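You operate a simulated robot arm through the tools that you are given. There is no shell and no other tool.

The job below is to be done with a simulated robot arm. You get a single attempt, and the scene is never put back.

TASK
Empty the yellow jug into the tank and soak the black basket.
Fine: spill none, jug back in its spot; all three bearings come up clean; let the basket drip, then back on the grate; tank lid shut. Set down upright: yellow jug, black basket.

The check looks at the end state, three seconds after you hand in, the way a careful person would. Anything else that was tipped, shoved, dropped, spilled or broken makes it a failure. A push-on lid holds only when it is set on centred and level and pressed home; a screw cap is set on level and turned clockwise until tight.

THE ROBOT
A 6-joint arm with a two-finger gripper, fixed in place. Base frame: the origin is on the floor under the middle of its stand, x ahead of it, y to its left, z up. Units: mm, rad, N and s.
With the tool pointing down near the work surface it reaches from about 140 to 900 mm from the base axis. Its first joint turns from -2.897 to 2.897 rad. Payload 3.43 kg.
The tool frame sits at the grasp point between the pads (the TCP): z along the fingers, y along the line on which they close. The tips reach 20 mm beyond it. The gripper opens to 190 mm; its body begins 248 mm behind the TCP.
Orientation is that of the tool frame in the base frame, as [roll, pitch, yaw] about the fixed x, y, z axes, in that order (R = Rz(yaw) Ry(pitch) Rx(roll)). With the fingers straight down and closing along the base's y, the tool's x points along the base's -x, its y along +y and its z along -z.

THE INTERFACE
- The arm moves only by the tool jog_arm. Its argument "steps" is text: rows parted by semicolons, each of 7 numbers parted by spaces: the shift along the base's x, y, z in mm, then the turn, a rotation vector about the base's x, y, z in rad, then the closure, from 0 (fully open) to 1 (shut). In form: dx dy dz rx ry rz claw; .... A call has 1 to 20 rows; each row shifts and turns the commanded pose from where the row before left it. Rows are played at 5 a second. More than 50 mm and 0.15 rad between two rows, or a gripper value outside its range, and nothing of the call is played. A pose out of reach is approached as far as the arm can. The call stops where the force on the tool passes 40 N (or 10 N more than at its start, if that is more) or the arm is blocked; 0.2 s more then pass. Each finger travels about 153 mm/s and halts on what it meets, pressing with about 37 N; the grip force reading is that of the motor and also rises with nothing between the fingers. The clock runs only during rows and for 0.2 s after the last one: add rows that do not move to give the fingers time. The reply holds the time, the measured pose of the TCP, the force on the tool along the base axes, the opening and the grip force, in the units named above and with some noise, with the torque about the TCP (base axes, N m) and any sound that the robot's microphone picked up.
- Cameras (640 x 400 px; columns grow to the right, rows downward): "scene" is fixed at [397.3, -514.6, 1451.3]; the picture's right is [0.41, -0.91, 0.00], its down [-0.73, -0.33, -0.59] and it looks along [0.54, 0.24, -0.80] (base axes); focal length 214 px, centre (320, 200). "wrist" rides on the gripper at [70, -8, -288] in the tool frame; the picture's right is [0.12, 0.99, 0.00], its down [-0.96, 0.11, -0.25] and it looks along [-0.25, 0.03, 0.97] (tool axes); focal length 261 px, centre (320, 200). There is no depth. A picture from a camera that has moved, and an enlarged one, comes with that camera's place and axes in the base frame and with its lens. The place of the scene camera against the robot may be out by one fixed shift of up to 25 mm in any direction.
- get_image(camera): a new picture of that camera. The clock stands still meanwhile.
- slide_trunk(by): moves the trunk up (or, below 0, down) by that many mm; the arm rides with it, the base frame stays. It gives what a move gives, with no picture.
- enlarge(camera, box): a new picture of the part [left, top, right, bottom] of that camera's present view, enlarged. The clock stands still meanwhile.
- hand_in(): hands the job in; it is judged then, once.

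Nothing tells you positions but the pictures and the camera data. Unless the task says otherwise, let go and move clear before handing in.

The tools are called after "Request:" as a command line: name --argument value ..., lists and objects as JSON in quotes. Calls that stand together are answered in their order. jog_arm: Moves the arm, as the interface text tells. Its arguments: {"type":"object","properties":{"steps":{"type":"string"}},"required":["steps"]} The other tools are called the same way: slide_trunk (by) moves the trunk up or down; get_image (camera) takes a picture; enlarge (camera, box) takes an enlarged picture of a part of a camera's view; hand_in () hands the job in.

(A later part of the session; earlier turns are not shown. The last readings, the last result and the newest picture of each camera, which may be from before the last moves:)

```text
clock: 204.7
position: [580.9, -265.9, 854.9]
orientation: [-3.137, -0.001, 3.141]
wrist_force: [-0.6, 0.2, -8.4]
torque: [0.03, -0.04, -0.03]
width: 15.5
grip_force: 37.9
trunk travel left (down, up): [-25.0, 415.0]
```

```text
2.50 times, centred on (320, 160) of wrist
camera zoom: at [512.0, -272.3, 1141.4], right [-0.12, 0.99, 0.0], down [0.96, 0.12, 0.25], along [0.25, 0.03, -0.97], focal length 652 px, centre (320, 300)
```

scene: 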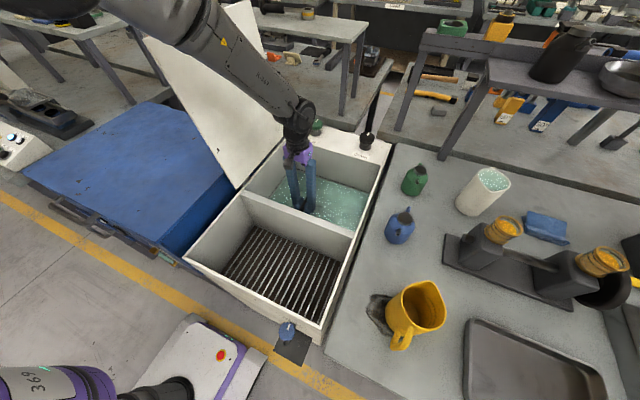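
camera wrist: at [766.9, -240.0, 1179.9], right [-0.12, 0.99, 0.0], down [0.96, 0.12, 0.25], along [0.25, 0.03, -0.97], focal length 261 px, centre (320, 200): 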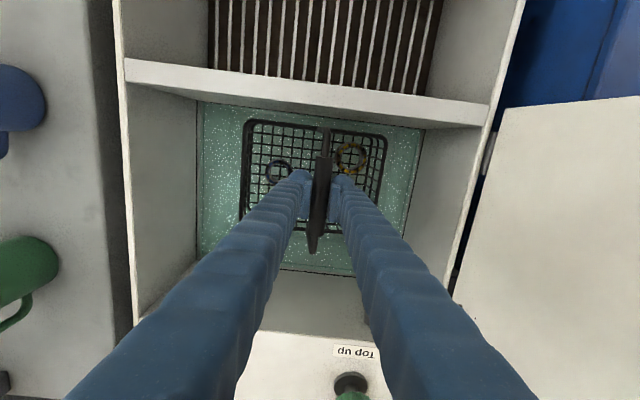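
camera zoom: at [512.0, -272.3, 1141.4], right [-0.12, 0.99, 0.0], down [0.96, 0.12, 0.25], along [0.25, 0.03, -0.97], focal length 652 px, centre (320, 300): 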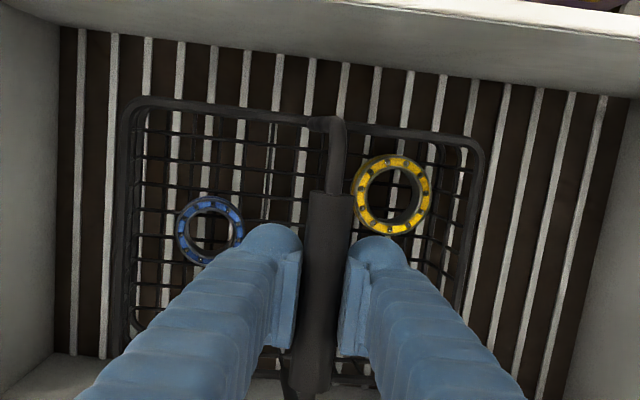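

The bearings look bright in this light. I'll lower the basket gently onto the grate.

Request:
jog_arm --steps "0.5 0 -8 0 0 0 1; 0.5 0 -10 0 0 0 1; 0.5 0 -8 0 0 0 1; 0 0 -5 0 0 0 1; 0 0 -4 0 0 0 1; 0 0 -3 0 0 0 1; 0 0 -3 0 0 0 1; 0 0 0 0 0 0 1; 0 0 0 0 0 0 1"

Request:
enlarge --camera "wrist" --box '[220, 80, 420, 240]'

```text
clock: 206.7
position: [582.3, -265.5, 812.2]
orientation: [-3.138, 0.0, -3.14]
wrist_force: [0.4, 1.0, -6.7]
torque: [0.0, -0.02, 0.0]
width: 15.6
grip_force: 36.9
trunk travel left (down, up): [-25.0, 415.0]
```

```text
2.50 times, centred on (320, 160) of wrist
camera zoom: at [513.6, -272.3, 1100.5], right [-0.12, 0.99, 0.0], down [0.96, 0.12, 0.25], along [0.25, 0.03, -0.97], focal length 652 px, centre (320, 300)
```

zoom: 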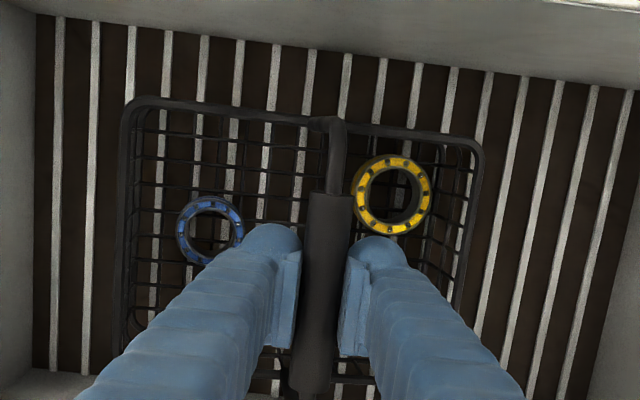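

Request:
jog_arm --steps "0 0 -3 0 0 0 1; 0 0 -3 0 0 0 1; 0 0 -2 0 0 0 1; 0 0 -2 0 0 0 1; 0 0 0 0 0 0 1; 0 0 0 0 0 0 1"

Request:
enlarge --camera "wrist" --box '[220, 80, 420, 240]'

```text
clock: 208.1
position: [583.0, -264.1, 802.9]
orientation: [-3.139, -0.001, 3.142]
wrist_force: [0.6, -1.2, -5.4]
torque: [0.06, -0.28, -0.07]
width: 15.4
grip_force: 36.6
trunk travel left (down, up): [-25.0, 415.0]
```

```text
2.50 times, centred on (320, 160) of wrist
camera zoom: at [513.3, -271.4, 1090.5], right [-0.12, 0.99, 0.0], down [0.96, 0.12, 0.25], along [0.25, 0.03, -0.97], focal length 652 px, centre (320, 300)
```

zoom: 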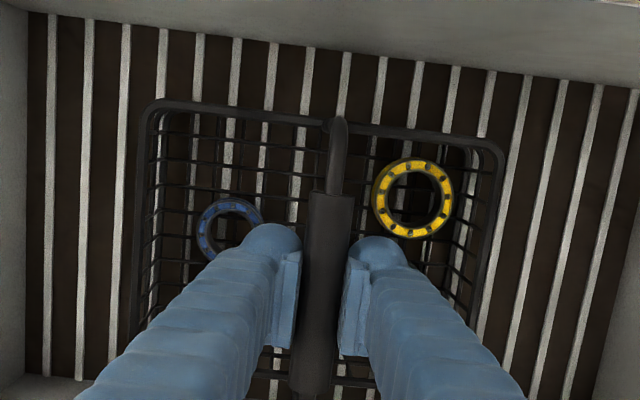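

It's touching and levelling out. A couple of millimetres more, then release.

Request:
jog_arm --steps "0 0 -1.5 0 0 0 1; 0 0 -1.5 0 0 0 1; 0 0 -1 0 0 0 1; 0 0 0 0 0 0 1; 0 0 0 0 0 0 1"

Request:
enlarge --camera "wrist" --box '[220, 80, 420, 240]'

```text
clock: 209.2
position: [582.6, -266.3, 799.9]
orientation: [-3.137, -0.001, -3.14]
wrist_force: [0.6, -0.9, -3.9]
torque: [0.04, -0.32, -0.13]
width: 15.4
grip_force: 36.7
trunk travel left (down, up): [-25.0, 415.0]
```

```text
2.50 times, centred on (320, 160) of wrist
camera zoom: at [513.1, -271.8, 1086.8], right [-0.12, 0.99, 0.0], down [0.96, 0.12, 0.25], along [0.25, 0.03, -0.97], focal length 652 px, centre (320, 300)
```

zoom: 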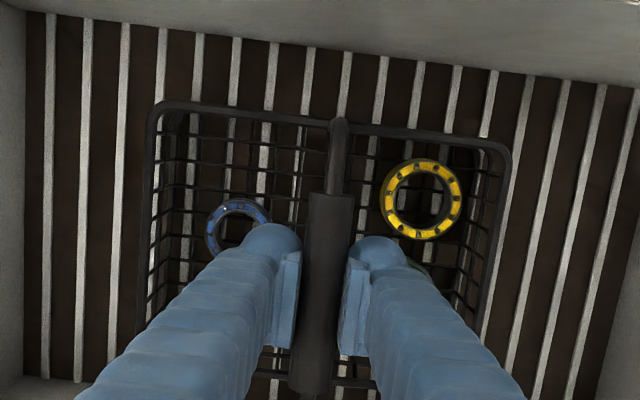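

Request:
jog_arm --steps "0 0 -1 0 0 0 1; 0 0 -1 0 0 0 1; 0 0 0 0 0 0 1; 0 0 0 0 0 0 0.88; 0 0 0 0 0 0 0.82; 0 0 0 0 0 0 0.76; 0 0 0 0 0 0 0.68; 0 0 0 0 0 0 0.6; 0 0 0 0 0 0 0.55; 0 0 0 0 0 0 0.55"

Request:
enlarge --camera "wrist" --box '[220, 80, 420, 240]'

Request:
enlarge --camera "scene" --box '[200, 180, 360, 340]'

```text
clock: 211.4
position: [583.6, -265.7, 798.7]
orientation: [-3.138, -0.001, -3.141]
wrist_force: [-0.1, -0.9, 0.0]
torque: [0.01, 0.01, 0.03]
width: 85.6
grip_force: 0.1
trunk travel left (down, up): [-25.0, 415.0]
```

```text
2.50 times, centred on (320, 160) of wrist
camera zoom: at [513.8, -271.7, 1084.5], right [-0.12, 0.99, 0.0], down [0.96, 0.12, 0.25], along [0.25, 0.03, -0.97], focal length 652 px, centre (320, 300)
```

zoom: 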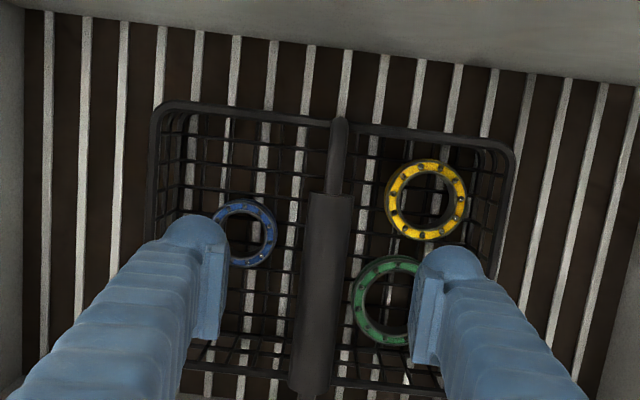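

```text
2.50 times, centred on (280, 260) of scene
camera zoom: at [397.3, -514.6, 1451.3], right [0.41, -0.91, 0.0], down [-0.73, -0.33, -0.59], along [0.54, 0.24, -0.8], focal length 536 px, centre (420, 50)
```

zoom: 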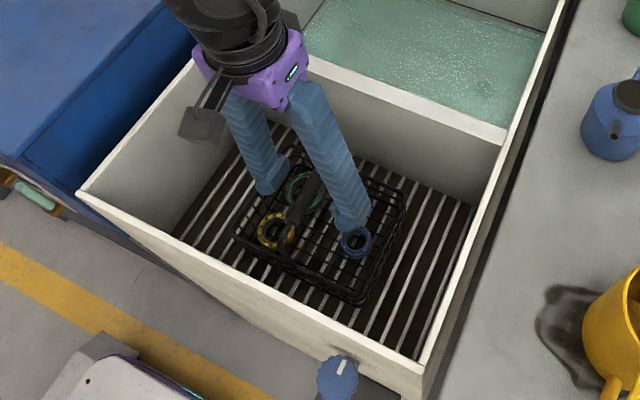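

The basket stands level on the grate and all three bearings are clean. Next I'll rise clear and study the lid.

Request:
jog_arm --steps "0 0 10 0 0 0 0.5; 0 0 25 0 0 0 0.5; 0 0 45 0 0 0 0.5; 0 0 45 0 0 0 0.5; 0 0 45 0 0 0 0.5; 0 0 45 0 0 0 0.5; 0 0 45 0 0 0 0.5; 0 0 45 0 0 0 0.3; 0 0 45 0 0 0 0.2; 0 0 0 0 0 0 0; 0 0 0 0 0 0 0; 0 0 0 0 0 0 0"

Request:
get_image --camera "wrist"

Request:
get_image --camera "scene"

Request:
enlarge --camera "wrist" --box '[260, 60, 400, 180]'

```text
clock: 214.1
position: [583.4, -265.0, 1151.1]
orientation: [-3.139, 0.0, 3.141]
wrist_force: [-0.6, -0.7, -0.5]
torque: [0.01, 0.01, 0.0]
width: 189.9
grip_force: 0.0
trunk travel left (down, up): [-25.0, 415.0]
```

```text
taken
camera wrist: at [513.5, -272.2, 1438.3], right [-0.12, 0.99, 0.0], down [0.96, 0.12, 0.25], along [0.25, 0.03, -0.97], focal length 261 px, centre (320, 200)
```

wrist: 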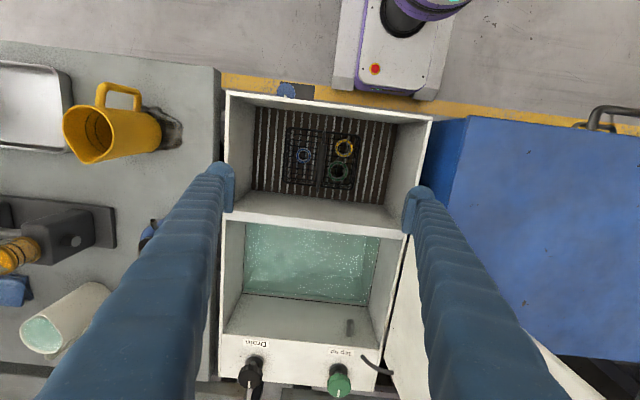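

```text
taken
```

scene: 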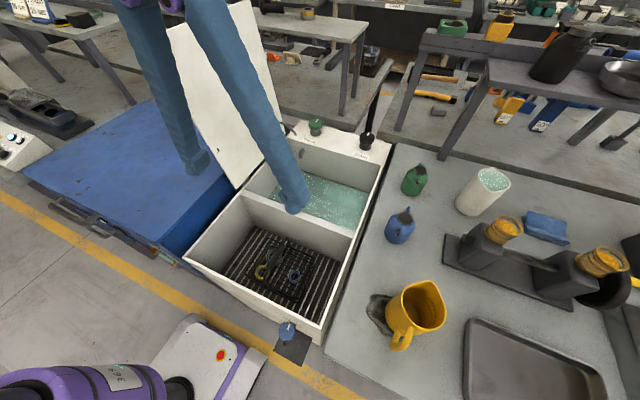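

```text
3.33 times, centred on (330, 120) of wrist
camera zoom: at [513.5, -272.2, 1438.3], right [-0.12, 0.99, 0.0], down [0.96, 0.12, 0.25], along [0.25, 0.03, -0.97], focal length 869 px, centre (287, 467)
```

zoom: 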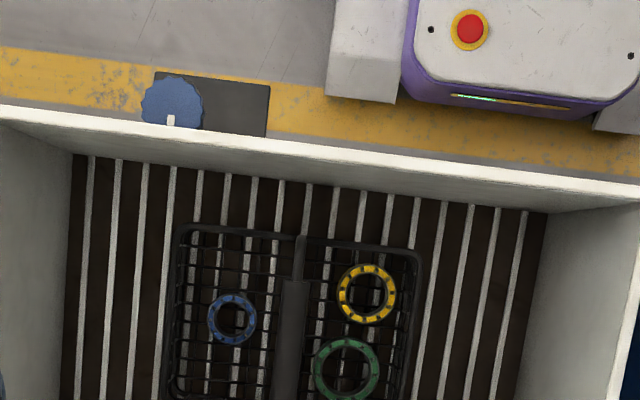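

The bearings clearly came up clean. Now I'll raise the trunk and move to look at the lid from above.

Request:
slide_trunk --by 170

Request:
jog_arm --steps "-5 40 0 0 0 0 0; -5 40 0 0 0 0 0; -5 40 0 0 0 0 0; -5 40 0 0 0 0 0; -5 40 0 0 0 0 0; -5 40 0 0 0 0 0; 0 0 0 0 0 0 0; 0 0 0 0 0 0 0"

Request:
get_image --camera "wrist"

Request:
enlarge --camera "wrist" --box '[230, 200, 410, 400]'

```text
clock: 216.0
position: [584.1, -266.4, 1320.3]
orientation: [-3.138, 0.001, 3.141]
wrist_force: [-0.1, 0.5, 0.1]
torque: [0.0, 0.0, -0.01]
width: 190.0
grip_force: 0.0
trunk travel left (down, up): [-195.0, 245.0]
```

```text
clock: 217.8
position: [552.0, -28.4, 1322.1]
orientation: [-3.137, -0.001, 3.141]
wrist_force: [0.2, 0.2, 0.5]
torque: [0.09, -0.01, -0.03]
width: 190.3
grip_force: 0.1
trunk travel left (down, up): [-195.0, 245.0]
```

```text
taken
camera wrist: at [482.4, -34.0, 1608.9], right [-0.12, 0.99, 0.0], down [0.96, 0.12, 0.25], along [0.25, 0.03, -0.97], focal length 261 px, centre (320, 200)
```

wrist: 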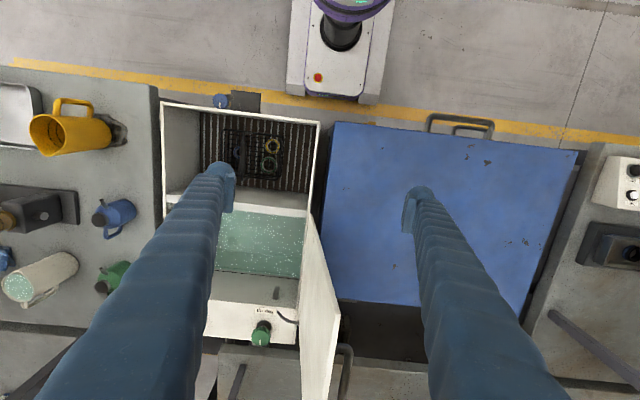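

```text
2.00 times, centred on (320, 300) of wrist
camera zoom: at [482.4, -34.0, 1608.9], right [-0.12, 0.99, 0.0], down [0.96, 0.12, 0.25], along [0.25, 0.03, -0.97], focal length 521 px, centre (320, 0)
```

zoom: 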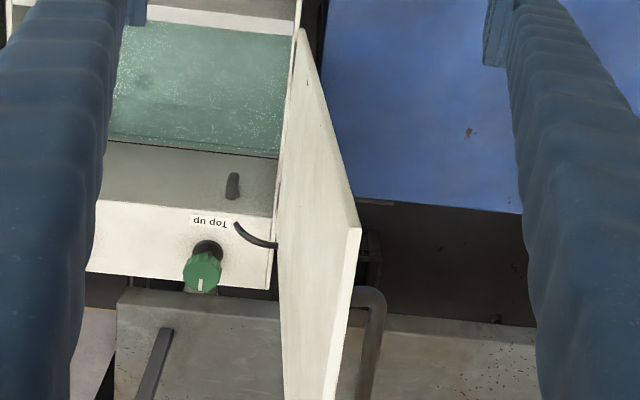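

From above, the lid's front edge is at x≈720, hinged at about (y −33, z 858) and leaning about 6.6° outward, with its top near z≈1305. I'll pitch the tool so it can pinch that front edge and guide the lid down. First I'll check the orientation and reach.

Request:
jog_arm --steps "0 0 0 0 -0.15 0 0; 0 0 0 0 -0.15 0 0; 0 0 0 0 -0.15 0 0; 0 0 0 0 -0.15 0 0; 0 0 0 0 -0.15 0 0; 0 0 0 0 -0.15 0 0; 0 0 0 0 -0.06 0 0; 0 0 0 -0.115 0 0 0; 0 0 0 0 0 0 0; 0 0 0 0 0 0 0"

Request:
get_image --camera "wrist"

Request:
get_image --camera "scene"

```text
clock: 220.0
position: [550.9, -27.1, 1321.6]
orientation: [-3.103, 0.927, -3.118]
wrist_force: [0.2, 0.6, -0.4]
torque: [-0.04, 0.0, 0.03]
width: 189.9
grip_force: 0.1
out of reach, approached as far as the arm can: row 7, 8
trunk travel left (down, up): [-195.0, 245.0]
```

```text
taken
camera wrist: at [280.4, -30.3, 1436.8], right [-0.07, 0.99, -0.12], down [0.38, 0.13, 0.92], along [0.92, 0.02, -0.39], focal length 261 px, centre (320, 200)
```

wrist: 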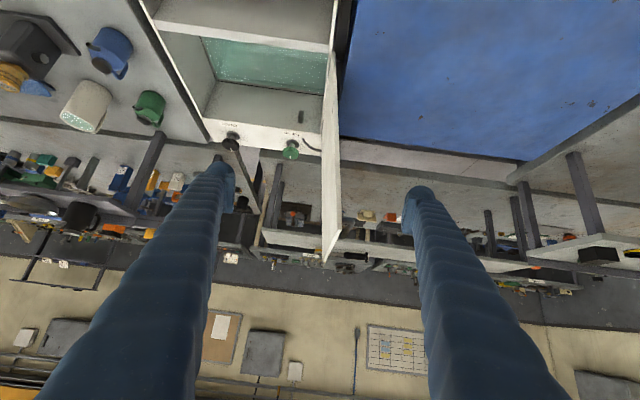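

```text
taken
```

scene: 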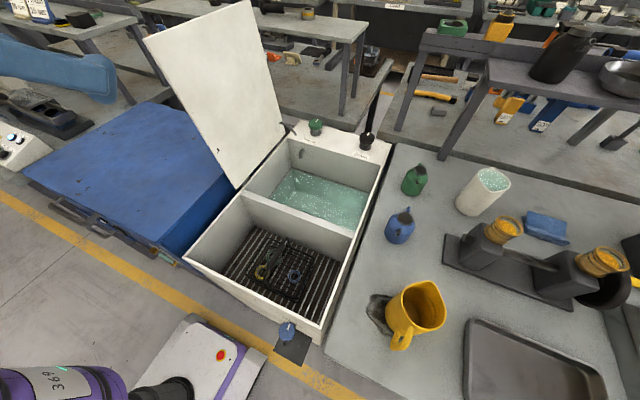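

The fold limit is only because the hand is close in here. I'll move toward the lid edge and then finish the roll alignment.

Request:
jog_arm --steps "30 12 -13 0 0 0 0; 30 12 -13 0 0 0 0; 30 12 -13 0 0 0 0; 0 0 0 -0.09 0 0 0; 0 0 0 0 0 0 0; 0 0 0 0 0 0 0"

Request:
get_image --camera "wrist"

Request:
enlarge --camera "wrist" --box '[220, 60, 430, 260]'

```text
clock: 221.4
position: [637.7, 22.7, 1304.5]
orientation: [-2.954, 0.953, -2.974]
wrist_force: [-0.9, -0.7, 0.1]
torque: [0.03, -0.01, 0.03]
width: 190.2
grip_force: 0.1
trunk travel left (down, up): [-195.0, 245.0]
```

```text
taken
camera wrist: at [362.4, 22.4, 1409.7], right [-0.08, 0.98, -0.2], down [0.34, 0.22, 0.91], along [0.94, 0.0, -0.35], focal length 261 px, centre (320, 200)
```

wrist: 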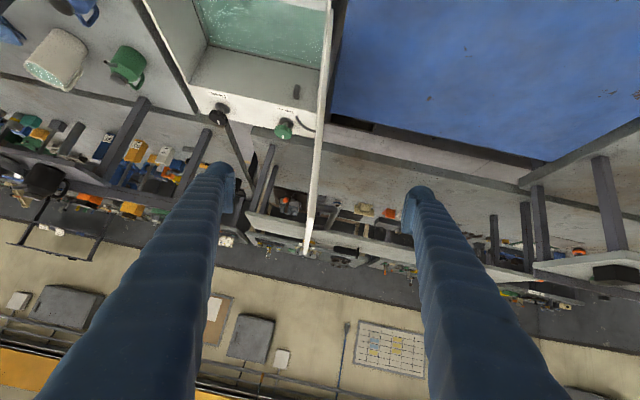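

```text
2.00 times, centred on (325, 160) of wrist
camera zoom: at [362.4, 22.4, 1409.7], right [-0.08, 0.98, -0.2], down [0.34, 0.22, 0.91], along [0.94, 0.0, -0.35], focal length 521 px, centre (310, 280)
```

zoom: 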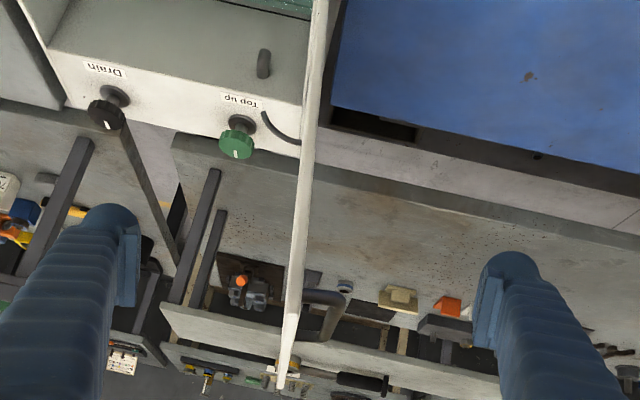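

Request:
jog_arm --steps "0 0 0 0 0 0 0; 0 0 0 0 0 0 0; 0 0 0 0 0 0 0"

```text
clock: 222.2
position: [637.3, 22.4, 1303.1]
orientation: [-2.956, 0.953, -2.975]
wrist_force: [-0.1, 0.3, 0.4]
torque: [-0.03, -0.04, 0.02]
width: 190.2
grip_force: 0.0
trunk travel left (down, up): [-195.0, 245.0]
```

The pose is steady. Now I'll advance along the tool axis so the pads straddle the lid's front edge.

Request:
jog_arm --steps "24.4 -3.2 -16.5 0 0 0 0; 24.4 -3.2 -16.5 0 0 0 0; 24.4 -3.2 -16.5 0 0 0 0; 24.4 -3.3 -16.5 0 0 0 0; 0 0 0 0 0 0 0; 0 0 0 0 0 0 0"

Request:
get_image --camera "wrist"

Request:
enlarge --camera "wrist" --box '[220, 100, 430, 300]'

Request:
get_image --camera "scene"

```text
clock: 222.8
position: [666.0, 24.5, 1372.4]
orientation: [-2.938, 1.107, -2.947]
wrist_force: [-1.0, -0.3, 0.3]
torque: [0.03, -0.02, 0.07]
width: 189.9
grip_force: 0.1
trunk travel left (down, up): [-195.0, 245.0]
stopped in row 3: the arm was blocked; the commanded pose is now the measured one
```

```text
taken
camera wrist: at [378.1, 18.7, 1435.9], right [-0.06, 0.98, -0.2], down [0.2, 0.21, 0.96], along [0.98, 0.02, -0.21], focal length 261 px, centre (320, 200)
```

wrist: 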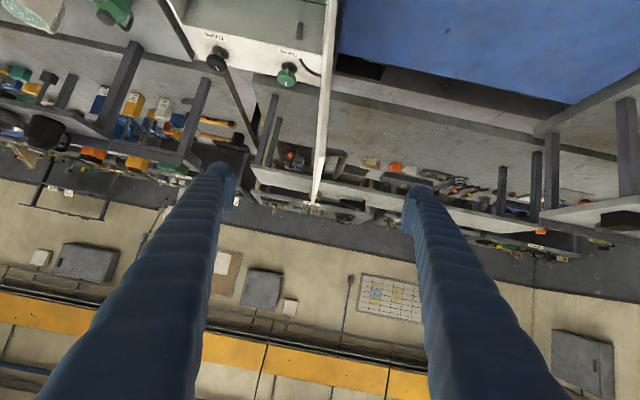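

```text
2.00 times, centred on (325, 200) of wrist
camera zoom: at [378.1, 18.7, 1435.9], right [-0.06, 0.98, -0.2], down [0.2, 0.21, 0.96], along [0.98, 0.02, -0.21], focal length 521 px, centre (310, 200)
```

zoom: 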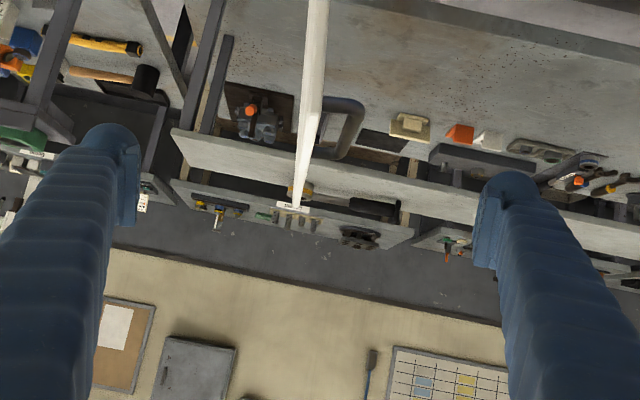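

```text
taken
```

scene: 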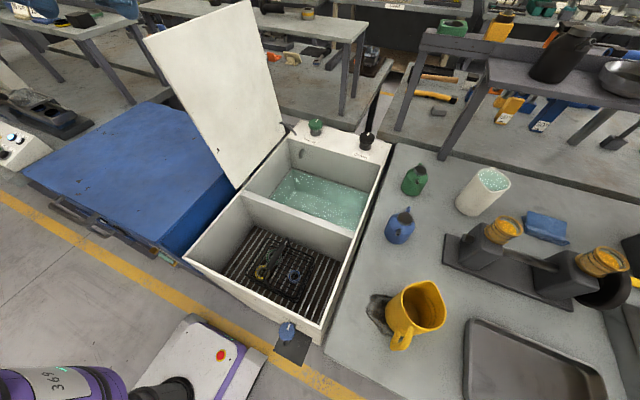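

That pose is too folded for the arm, since the hand sits near its own base. Nothing was touched. I'll use a steeper tool pitch and the trunk fully down, which puts the hand farther from the base.

Request:
jog_arm --steps "-10 -3 0 0 0.1 0 0; -10 -3 0 0 0.1 0 0; -10 -3 0 0 0.1 0 0; -10 -3 0 0 0.1 0 0; 0 0 0 0 0 0 0; 0 0 0 0 0 0 0"

Request:
slide_trunk --by -190

Request:
get_image --camera "wrist"

```text
clock: 224.2
position: [640.0, 4.3, 1387.3]
orientation: [-2.975, 0.817, -2.993]
wrist_force: [-1.4, 1.1, 0.7]
torque: [-0.06, -0.01, -0.1]
width: 190.2
grip_force: 0.0
out of reach, approached as far as the arm can: row 1, 2, 3
trunk travel left (down, up): [-195.0, 245.0]
```

```text
clock: 226.3
position: [640.7, 0.1, 1194.9]
orientation: [-2.981, 0.811, -3.001]
wrist_force: [-0.3, 1.0, 0.6]
torque: [0.0, -0.01, -0.02]
width: 189.9
grip_force: 0.0
trunk travel left (down, up): [-5.0, 435.0]
```

```text
taken
camera wrist: at [383.7, 3.3, 1338.9], right [-0.1, 0.98, -0.2], down [0.47, 0.22, 0.85], along [0.88, 0.0, -0.48], focal length 261 px, centre (320, 200)
```

wrist: 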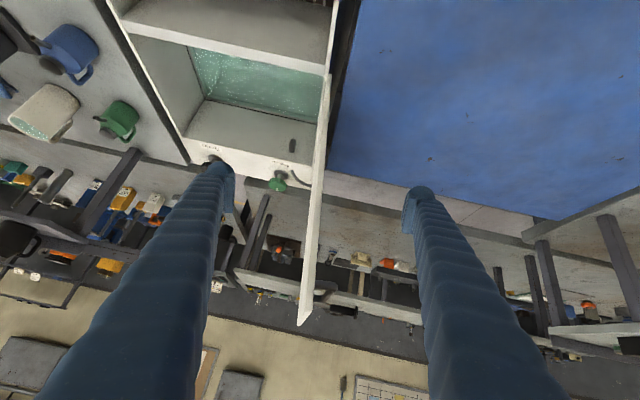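

Now the tool is about 43° below horizontal with its closing axis matched to the lid's normal. I'll advance in +x so the pads straddle the lid edge.

Request:
jog_arm --steps "20 1 0 0 0 0 0; 20 1 0 0 0 0 0; 0 0 0 0 0 0 0"

Request:
jog_arm --steps "20 1 0 0 0 0 0; 20 1 0 0 0 0 0; 12 0 0 0 0 0 0; 0 0 0 0 0 0 0; 0 0 0 0 0 0 0"

Request:
get_image --camera "wrist"

Request:
enlarge --camera "wrist" --box '[220, 100, 430, 300]'

Request:
get_image --camera "scene"

```text
clock: 227.3
position: [668.8, 14.5, 1233.3]
orientation: [-2.974, 0.87, -2.979]
wrist_force: [-0.8, 0.5, 1.0]
torque: [0.09, -0.07, -0.01]
width: 190.1
grip_force: 0.0
trunk travel left (down, up): [-5.0, 435.0]
stopped in row 3: the arm was blocked; the commanded pose is now the measured one
```

```text
clock: 228.5
position: [723.3, 10.6, 1224.5]
orientation: [-2.977, 0.858, -2.989]
wrist_force: [-1.5, 0.8, -0.9]
torque: [-0.03, -0.31, -0.02]
width: 190.0
grip_force: 0.0
trunk travel left (down, up): [-5.0, 435.0]
```

```text
taken
camera wrist: at [460.4, 10.1, 1358.2], right [-0.1, 0.97, -0.2], down [0.43, 0.22, 0.87], along [0.9, 0.0, -0.44], focal length 261 px, centre (320, 200)
```

wrist: 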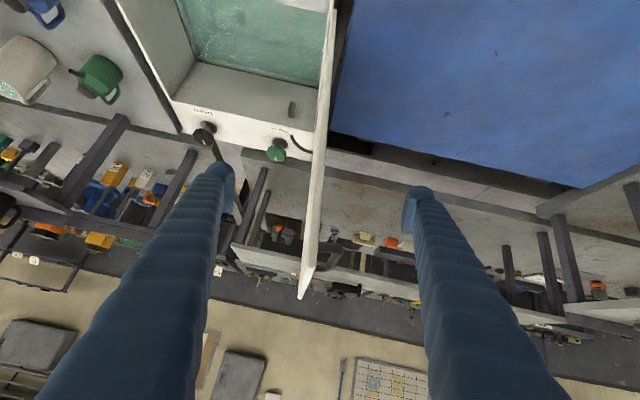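

```text
2.00 times, centred on (325, 200) of wrist
camera zoom: at [460.4, 10.1, 1358.2], right [-0.1, 0.97, -0.2], down [0.43, 0.22, 0.87], along [0.9, 0.0, -0.44], focal length 521 px, centre (310, 200)
```

zoom: 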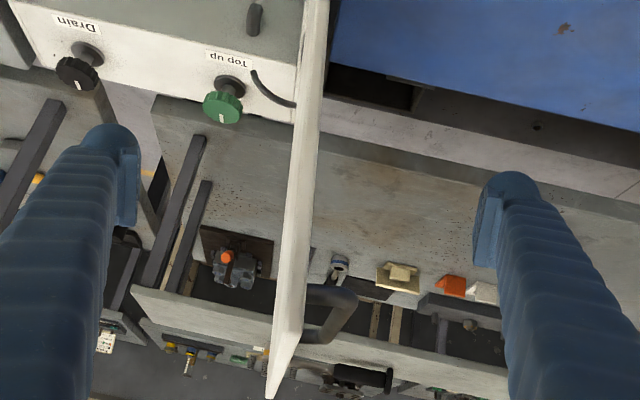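

```text
taken
```

scene: 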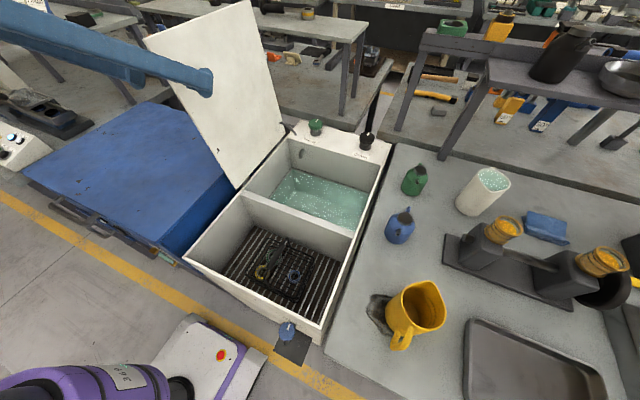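

The lid has a bar handle on its outer face near the free edge, which would be a much better place to hold. I'll look at it closely.

Request:
enlarge --camera "wrist" --box '[285, 200, 365, 300]'

Request:
enlarge --camera "scene" --box '[130, 0, 300, 130]'

```text
4.00 times, centred on (325, 250) of wrist
camera zoom: at [460.4, 10.1, 1358.2], right [-0.1, 0.97, -0.2], down [0.43, 0.22, 0.87], along [0.9, 0.0, -0.44], focal length 1043 px, centre (300, 0)
```

zoom: 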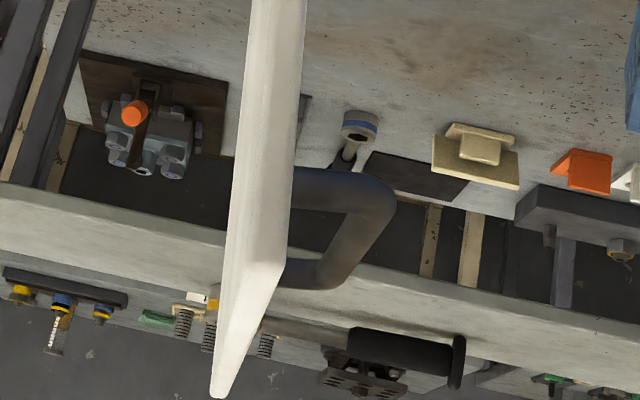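

```text
3.08 times, centred on (215, 65) of scene
camera zoom: at [397.3, -514.6, 1451.3], right [0.41, -0.91, 0.0], down [-0.73, -0.33, -0.59], along [0.54, 0.24, -0.8], focal length 660 px, centre (643, 615)
```

zoom: 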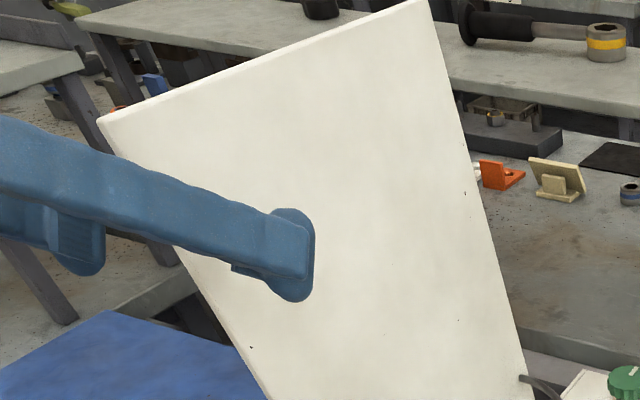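

The handle's inside gap (about 20 mm) is too small for a 30 mm finger, so I'll use the front edge. The lid is already between my open fingers, so I'll insert a bit deeper and close to a loose cage without pinching.

Request:
jog_arm --steps "11 1 0 0 0 0 0; 11 1 0 0 0 0 0; 0 0 0 0 0 0 0; 0 0 0 0 0 0 0"

Request:
jog_arm --steps "0 0 0 0 0 0 0.2; 0 0 0 0 0 0 0.4; 0 0 0 0 0 0 0.55; 0 0 0 0 0 0 0.62; 0 0 0 0 0 0 0.68; 0 0 0 0 0 0 0.68; 0 0 0 0 0 0 0.68"

Request:
enlarge --camera "wrist" --box '[220, 100, 430, 300]'

Request:
enlarge --camera "scene" --box '[100, 0, 320, 200]'

```text
clock: 229.5
position: [746.4, 15.2, 1226.0]
orientation: [-2.975, 0.86, -2.986]
wrist_force: [-0.2, -0.5, 0.2]
torque: [0.01, -0.03, -0.01]
width: 190.2
grip_force: 0.0
trunk travel left (down, up): [-5.0, 435.0]
```

```text
clock: 231.1
position: [743.9, 15.2, 1226.0]
orientation: [-2.976, 0.86, -2.985]
wrist_force: [0.4, -0.4, 0.1]
torque: [-0.02, 0.01, 0.01]
width: 60.7
grip_force: 0.0
trunk travel left (down, up): [-5.0, 435.0]
```

```text
2.00 times, centred on (325, 200) of wrist
camera zoom: at [481.5, 14.4, 1357.8], right [-0.11, 0.97, -0.2], down [0.43, 0.22, 0.88], along [0.9, 0.01, -0.44], focal length 521 px, centre (310, 200)
```

zoom: 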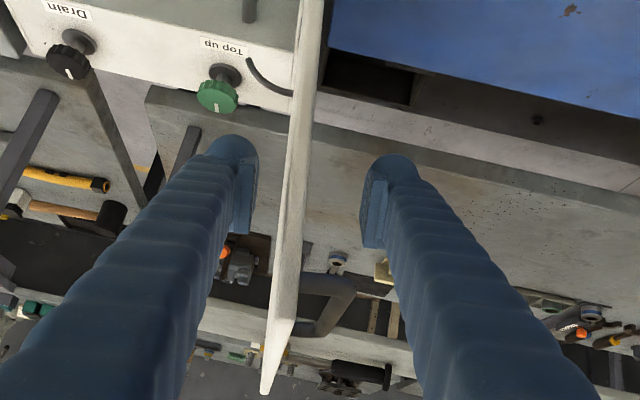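

```text
2.00 times, centred on (210, 100) of scene
camera zoom: at [397.3, -514.6, 1451.3], right [0.41, -0.91, 0.0], down [-0.73, -0.33, -0.59], along [0.54, 0.24, -0.8], focal length 429 px, centre (540, 400)
```

zoom: 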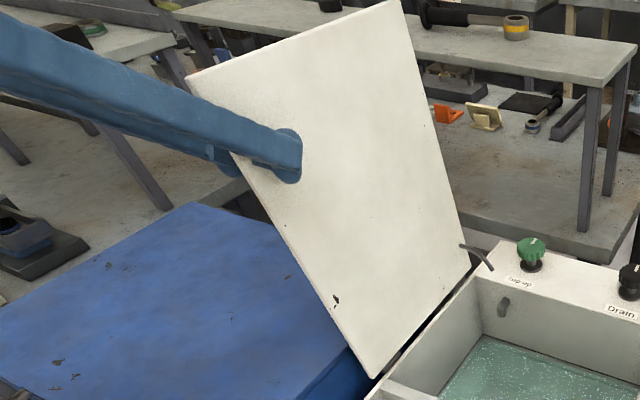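

The lid edge is caged between the pads. I'll narrow the cage slightly and then guide it along the hinge arc, starting with a slow push past vertical while watching the forces.

Request:
jog_arm --steps "0 -4 0 0 0 0 0.73; 0 0 0 0 0 0 0.78; 0 0 0 0 0 0 0.78; 0 -9 0.8 0.025 0 0 0.78; 0 -9 0.8 0.025 0 0 0.78; 0 -9 0.4 0.025 0 0 0.78; 0 0 0 0 0 0 0.78; 0 0 0 0 0 0 0.78"

Request:
enlarge --camera "wrist" --box '[220, 100, 430, 300]'

Request:
enlarge --camera "scene" --box '[100, 0, 320, 200]'

```text
clock: 232.9
position: [746.0, 11.1, 1226.7]
orientation: [-2.976, 0.86, -2.986]
wrist_force: [-0.1, -0.3, 0.3]
torque: [0.04, -0.01, -0.04]
width: 42.1
grip_force: 0.0
out of reach, approached as far as the arm can: row 4, 5, 6
trunk travel left (down, up): [-5.0, 435.0]
```

```text
2.00 times, centred on (325, 200) of wrist
camera zoom: at [482.3, 10.0, 1358.5], right [-0.11, 0.97, -0.2], down [0.43, 0.22, 0.88], along [0.9, 0.01, -0.44], focal length 521 px, centre (310, 200)
```

zoom: 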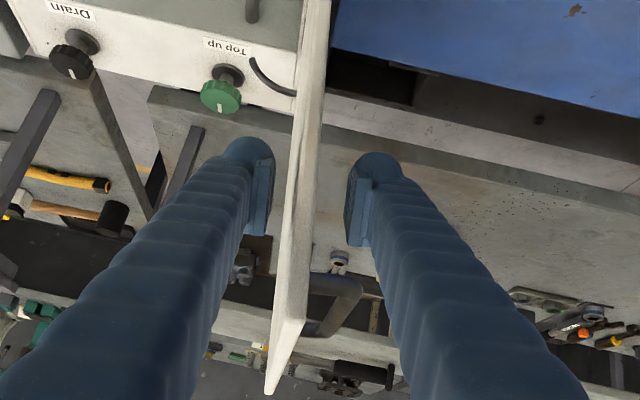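

```text
2.00 times, centred on (210, 100) of scene
camera zoom: at [397.3, -514.6, 1451.3], right [0.41, -0.91, 0.0], down [-0.73, -0.33, -0.59], along [0.54, 0.24, -0.8], focal length 429 px, centre (540, 400)
```

zoom: 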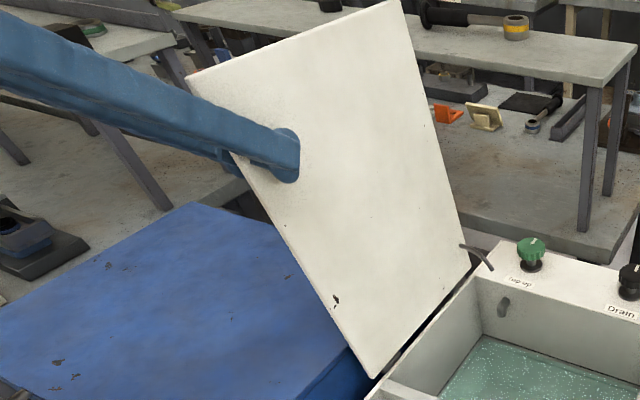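

The combined shift and roll isn't reachable from here. I'll test a pure −y translation.

Request:
jog_arm --steps "0 -5 0 0 0 0 0.78; 0 -5 0 0 0 0 0.78; 0 0 0 0 0 0 0.78"

```text
clock: 233.7
position: [746.4, 0.7, 1226.5]
orientation: [-2.968, 0.861, -2.987]
wrist_force: [0.8, 0.2, 0.0]
torque: [0.0, -0.01, -0.02]
width: 41.6
grip_force: 0.1
trunk travel left (down, up): [-5.0, 435.0]
```

Request:
jog_arm --steps "0 0 0 0.03 0 0 0.78; 0 0 0 0 0 0 0.78"

Request:
jog_arm --steps "0 -5 0 0 0 0 0.78; 0 -5 0 0 0 0 0.78; 0 0 0 0 0 0 0.78"

```text
clock: 234.3
position: [745.9, 1.0, 1225.4]
orientation: [-2.968, 0.86, -2.986]
wrist_force: [0.4, -0.1, -0.5]
torque: [0.0, 0.0, 0.02]
width: 41.7
grip_force: 0.0
trunk travel left (down, up): [-5.0, 435.0]
```

```text
clock: 235.1
position: [746.1, 0.8, 1227.3]
orientation: [-2.97, 0.86, -2.986]
wrist_force: [-0.3, 0.0, -0.3]
torque: [0.02, -0.02, 0.03]
width: 41.8
grip_force: 0.0
out of reach, approached as far as the arm can: row 1, 2
trunk travel left (down, up): [-5.0, 435.0]
```

The arm is at a limit with the tool pitched outward this close to its base. The straight-down orientation is well within reach everywhere I need. I'll open the cage wider and rotate the tool to vertical in place, with the fingers staying on either side of the lid.

Request:
jog_arm --steps "0 0 0 0 0 0 0.6; 0 0 0 0 0 0 0.4; 0 4 0 0 0.08 0 0.3; 0 4 0 0 0.12 0 0.25; 0 4 0 0 0.12 0 0.25; 0 0 0 0 0.12 0 0.25; 0 0 0 0 0 0 0.25; 0 0 0 0 0 0 0.25"

Request:
enlarge --camera "wrist" --box '[200, 100, 440, 300]'

Request:
enlarge --camera "scene" --box '[100, 0, 320, 200]'

```text
clock: 236.9
position: [744.5, 20.2, 1222.6]
orientation: [-2.968, 0.69, -3.01]
wrist_force: [0.4, 0.1, -0.1]
torque: [-0.04, -0.03, -0.02]
width: 142.5
grip_force: 0.1
out of reach, approached as far as the arm can: row 3, 4, 5, 6
trunk travel left (down, up): [-5.0, 435.0]
```

```text
2.00 times, centred on (320, 200) of wrist
camera zoom: at [506.6, 30.2, 1396.7], right [-0.11, 0.97, -0.21], down [0.57, 0.23, 0.79], along [0.81, -0.03, -0.58], focal length 521 px, centre (320, 200)
```

zoom: 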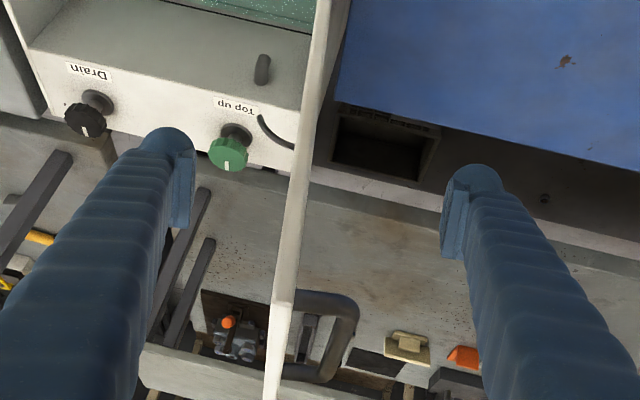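

```text
2.00 times, centred on (210, 100) of scene
camera zoom: at [397.3, -514.6, 1451.3], right [0.41, -0.91, 0.0], down [-0.73, -0.33, -0.59], along [0.54, 0.24, -0.8], focal length 429 px, centre (540, 400)
```

zoom: 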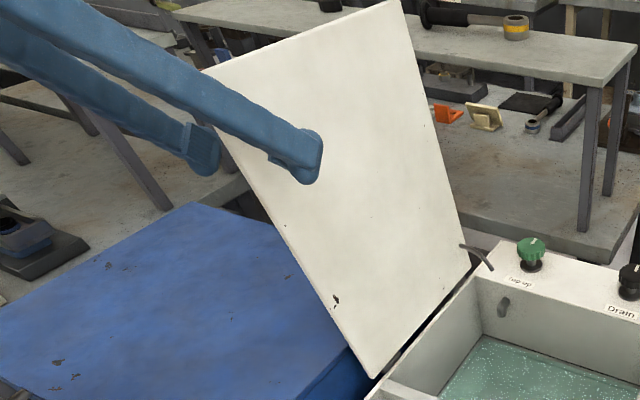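

That partly worked, but the arm is too high relative to the trunk now. I'll raise the trunk so the hand lifts off the top of the lid, finish rotating to vertical there, and come down over the edge again.

Request:
slide_trunk --by 190

Request:
jog_arm --steps "0 0 0 0 0.12 0 0.25; 0 0 0 0 0.12 0 0.25; 0 0 0 0 0.12 0 0.25; 0 0 0 0 0.12 0 0.25; 0 0 0 0 0.12 0 0.25; 0 0 0 0 0.09 0 0.25; 0 0 0 0 0 0 0.25; 0 0 0 0 0 0 0.25"

Request:
get_image --camera "wrist"

Request:
get_image --camera "scene"

```text
clock: 239.0
position: [744.8, 18.8, 1413.4]
orientation: [-2.965, 0.691, -3.009]
wrist_force: [-0.2, -0.4, 0.6]
torque: [-0.02, 0.02, -0.01]
width: 142.6
grip_force: 0.1
trunk travel left (down, up): [-195.0, 245.0]
```

```text
clock: 240.8
position: [734.1, 63.3, 1390.3]
orientation: [-2.895, 0.214, -3.032]
wrist_force: [-0.2, -0.5, -0.7]
torque: [0.02, 0.11, -0.03]
width: 142.5
grip_force: 0.1
out of reach, approached as far as the arm can: row 1, 2, 3, 4, 5, 6
trunk travel left (down, up): [-195.0, 245.0]
```

```text
taken
camera wrist: at [599.6, 111.5, 1647.9], right [-0.17, 0.95, -0.26], down [0.87, 0.27, 0.41], along [0.46, -0.16, -0.87], focal length 261 px, centre (320, 200)
```

wrist: 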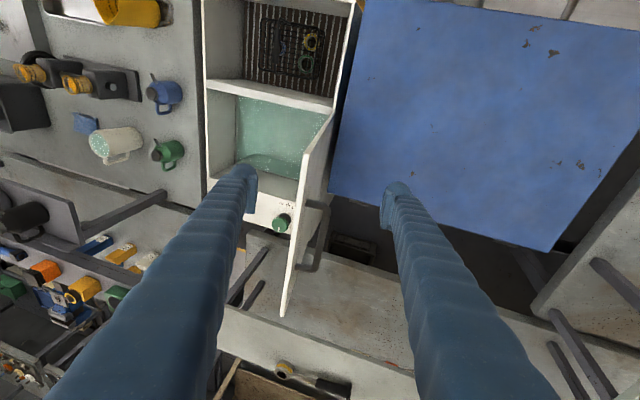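

```text
taken
```

scene: 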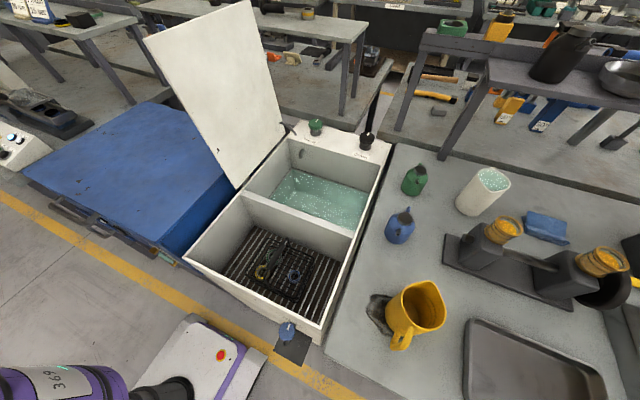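

Request:
slide_trunk --by 160

Request:
jog_arm --steps "0 -10 -40 0 0 0 0.25; 0 -10 -40 0 0 0 0.25; 0 -10 -40 0 0 0 0.25; 0 -5 -30 0 0 0 0.25; 0 0 0 0 0 0 0.25; 0 0 0 0 0 0 0.25"

```text
clock: 242.6
position: [731.7, 63.4, 1550.2]
orientation: [-2.895, 0.217, -3.03]
wrist_force: [0.1, -0.1, -0.5]
torque: [0.0, 0.01, 0.02]
width: 142.4
grip_force: 0.1
trunk travel left (down, up): [-355.0, 85.0]
```

```text
clock: 244.0
position: [727.8, 29.3, 1402.0]
orientation: [-2.895, 0.218, -3.032]
wrist_force: [0.4, -0.1, 0.1]
torque: [-0.04, 0.01, 0.03]
width: 142.6
grip_force: 0.0
trunk travel left (down, up): [-355.0, 85.0]
```

There's no limit here. I'll align the tool vertically with the lid plane and position over the lid's top front corner.

Request:
jog_arm --steps "0 0 0 0.06 0.111 -0.0465 0.25; 0 0 0 0.06 0.111 -0.0465 0.25; 16 3 0 0 0 0 0.25; 16 2 0 0 0 0 0.25; 0 0 0 0 0 0 0.25; 0 0 0 0 0 0 0.25"

Request:
get_image --camera "wrist"

Request:
enlarge --camera "wrist" --box '[220, 120, 420, 280]'

```text
clock: 245.4
position: [757.3, 32.7, 1387.8]
orientation: [-2.877, 0.051, -3.131]
wrist_force: [0.4, 0.4, -0.3]
torque: [0.0, 0.02, 0.0]
width: 142.7
grip_force: 0.2
out of reach, approached as far as the arm can: row 1, 2
trunk travel left (down, up): [-355.0, 85.0]
```

```text
taken
camera wrist: at [671.8, 100.4, 1662.8], right [-0.12, 0.96, -0.27], down [0.95, 0.19, 0.26], along [0.3, -0.22, -0.93], focal length 261 px, centre (320, 200)
```

wrist: 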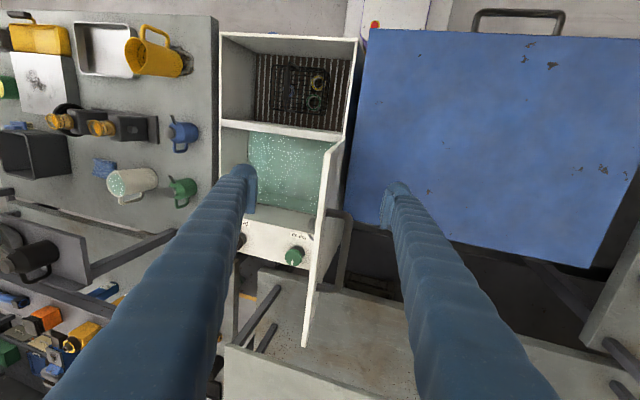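

```text
2.50 times, centred on (320, 200) of wrist
camera zoom: at [671.8, 100.4, 1662.8], right [-0.12, 0.96, -0.27], down [0.95, 0.19, 0.26], along [0.3, -0.22, -0.93], focal length 652 px, centre (320, 200)
```

zoom: 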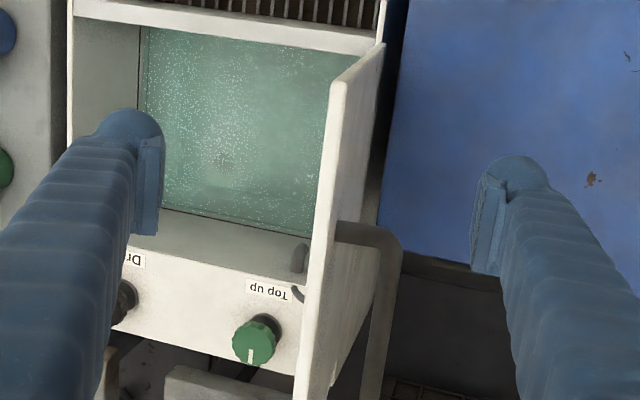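

The wrist seems to have wound toward a joint limit during those folded poses. I'll back away to open space and unwind it toward the default orientation.

Request:
jog_arm --steps "-20 -10 30 0 0 0 0; -30 -25 20 0 0 0 0; -30 -35 0 0 0 0 0; -30 -35 0 0 0 0 0; -30 -35 0 0 0 0 0; -30 -35 0 0 0 0 0; 0 0 0 0 0 0 0; 0 0 0 0 0 0 0"

Request:
jog_arm --steps "0 0 0 0.08 0.02 0 0; 0 0 0 0.08 0.02 0 0; 0 0 0 0.08 0.01 0 0; 0 0 0 0 0 0 0; 0 0 0 0 0 0 0"

```text
clock: 247.2
position: [581.6, -110.7, 1427.6]
orientation: [-2.863, 0.055, 3.141]
wrist_force: [-0.7, -0.7, -0.6]
torque: [-0.01, -0.04, 0.0]
width: 190.1
grip_force: 0.1
out of reach, approached as far as the arm can: row 5, 6
trunk travel left (down, up): [-355.0, 85.0]
```

```text
clock: 248.4
position: [583.1, -102.0, 1423.5]
orientation: [-2.885, 0.056, 3.134]
wrist_force: [0.4, -0.4, 1.1]
torque: [0.0, 0.02, -0.03]
width: 190.2
grip_force: 0.0
out of reach, approached as far as the arm can: row 1, 2, 3
trunk travel left (down, up): [-355.0, 85.0]
```

Request:
get_image --camera "scene"

Request:
get_image --camera "wrist"

```text
taken
```

scene: 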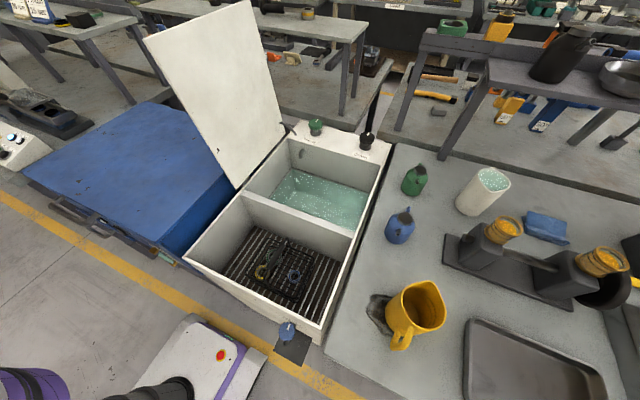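

```text
taken
camera wrist: at [499.2, -34.8, 1698.6], right [-0.1, 0.96, -0.26], down [0.95, 0.17, 0.26], along [0.3, -0.22, -0.93], focal length 261 px, centre (320, 200)
```

wrist: 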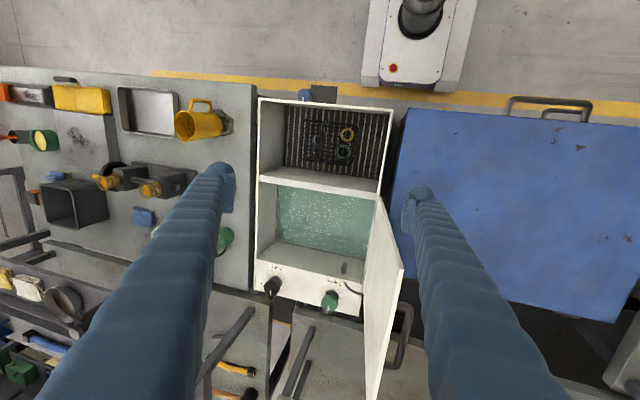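

I think one wrist joint has wrapped around to its limit, because the tool won't straighten past a fixed 0.26 rad lean. To unwind it I'll go to open space over the tank, swing the tool up through horizontal, yaw left, then bring it down on that side, as the jug pour did without trouble.

Request:
jog_arm --steps "20 -20 0 0 0 -0.03 0; 20 -20 0 0 0 -0.03 0; 20 -20 0 0 0 -0.03 0; 20 -20 0 0 0 -0.03 0; 20 -20 0 0 0 -0.03 0; 20 -20 0 0 0 -0.03 0; 20 -20 0 0 0 -0.03 0; 20 -20 0 0 0 -0.03 0; 0 0 0 0 0 0 0; 0 0 0 0 0 0 0"

Request:
slide_trunk --by -180

```text
clock: 250.6
position: [743.1, -250.6, 1417.6]
orientation: [-2.872, 0.057, 2.893]
wrist_force: [0.6, 0.9, -0.2]
torque: [0.0, 0.05, -0.04]
width: 189.9
grip_force: 0.0
out of reach, approached as far as the arm can: row 3, 6, 7
trunk travel left (down, up): [-355.0, 85.0]
```

```text
clock: 252.6
position: [742.2, -250.9, 1237.9]
orientation: [-2.871, 0.058, 2.892]
wrist_force: [0.4, 0.4, -0.4]
torque: [0.02, -0.01, -0.02]
width: 189.8
grip_force: 0.1
trunk travel left (down, up): [-175.0, 265.0]
```

Request:
jog_arm --steps "0 0 0 -0.0346 -0.1357 0 0; 0 0 0 -0.0346 -0.1357 0 0; 0 0 0 -0.0346 -0.1357 0 0; 0 0 0 -0.0346 -0.1357 0 0; 0 0 0 -0.0346 -0.1357 0 0; 0 0 0 -0.0346 -0.1357 0 0; 0 0 0 0 0 0 0; 0 0 0 0 0 0 0"

Request:
jog_arm --steps "0 0 0 -0.0346 -0.1357 0 0; 0 0 0 -0.0346 -0.1357 0 0; 0 0 0 -0.0346 -0.1357 0 0; 0 0 0 -0.0346 -0.1357 0 0; 0 0 0 0 0 0 0; 0 0 0 0 0 0 0"

Request:
get_image --camera "scene"

```text
clock: 254.4
position: [742.2, -249.9, 1239.0]
orientation: [-2.87, 0.898, 2.894]
wrist_force: [-0.2, -1.4, -0.2]
torque: [0.01, 0.0, 0.01]
width: 190.2
grip_force: 0.1
trunk travel left (down, up): [-175.0, 265.0]
```

```text
clock: 255.8
position: [769.7, -252.2, 1245.3]
orientation: [-2.869, 1.459, 2.894]
wrist_force: [-0.5, -0.2, 0.8]
torque: [0.04, -0.01, 0.06]
width: 189.9
grip_force: 0.0
out of reach, approached as far as the arm can: row 4
trunk travel left (down, up): [-175.0, 265.0]
```

```text
taken
```

scene: 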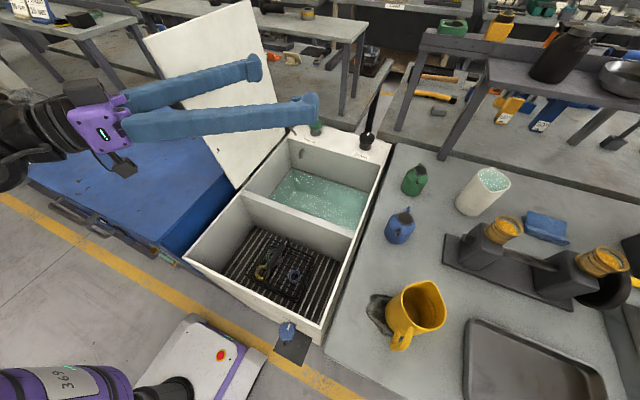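

Request:
jog_arm --steps "-3 -3 0 0 0 0.13 0; -3 -3 0 0 0 0.13 0; -3 -3 0 0 0 0.13 0; -3 -3 0 0 0 0.13 0; -3 -3 0 0 0 0.13 0; 0 0 0 0 0 0 0; 0 0 0 0 0 0 0"

Request:
jog_arm --steps "-3 -6 0 0 0 0.13 0; -3 -6 0 0 0 0.13 0; -3 -6 0 0 0 0.13 0; -3 -6 0 0 0 0.13 0; -3 -6 0 0 0 0.13 0; 0 0 0 0 0 0 0; 0 0 0 0 0 0 0"

Request:
get_image --camera "scene"

```text
clock: 257.4
position: [770.4, -271.0, 1249.8]
orientation: [-2.867, 1.457, -2.734]
wrist_force: [-1.0, 0.6, 0.3]
torque: [-0.01, 0.05, -0.09]
width: 189.7
grip_force: 0.1
out of reach, approached as far as the arm can: row 1
trunk travel left (down, up): [-175.0, 265.0]
```

```text
clock: 259.0
position: [753.2, -301.5, 1249.7]
orientation: [-2.869, 1.456, -2.087]
wrist_force: [0.5, 0.1, 0.8]
torque: [-0.07, 0.07, -0.01]
width: 190.3
grip_force: 0.1
trunk travel left (down, up): [-175.0, 265.0]
```

```text
taken
```

scene: 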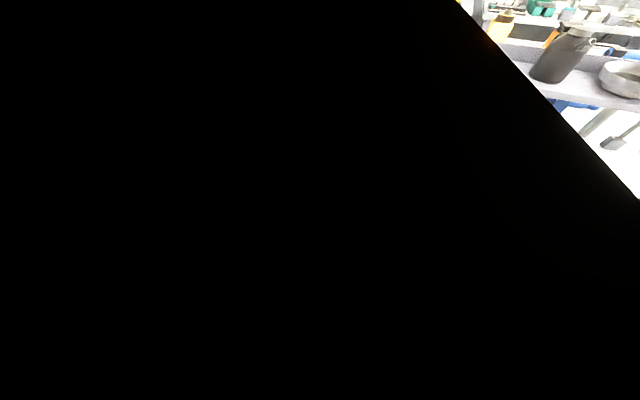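

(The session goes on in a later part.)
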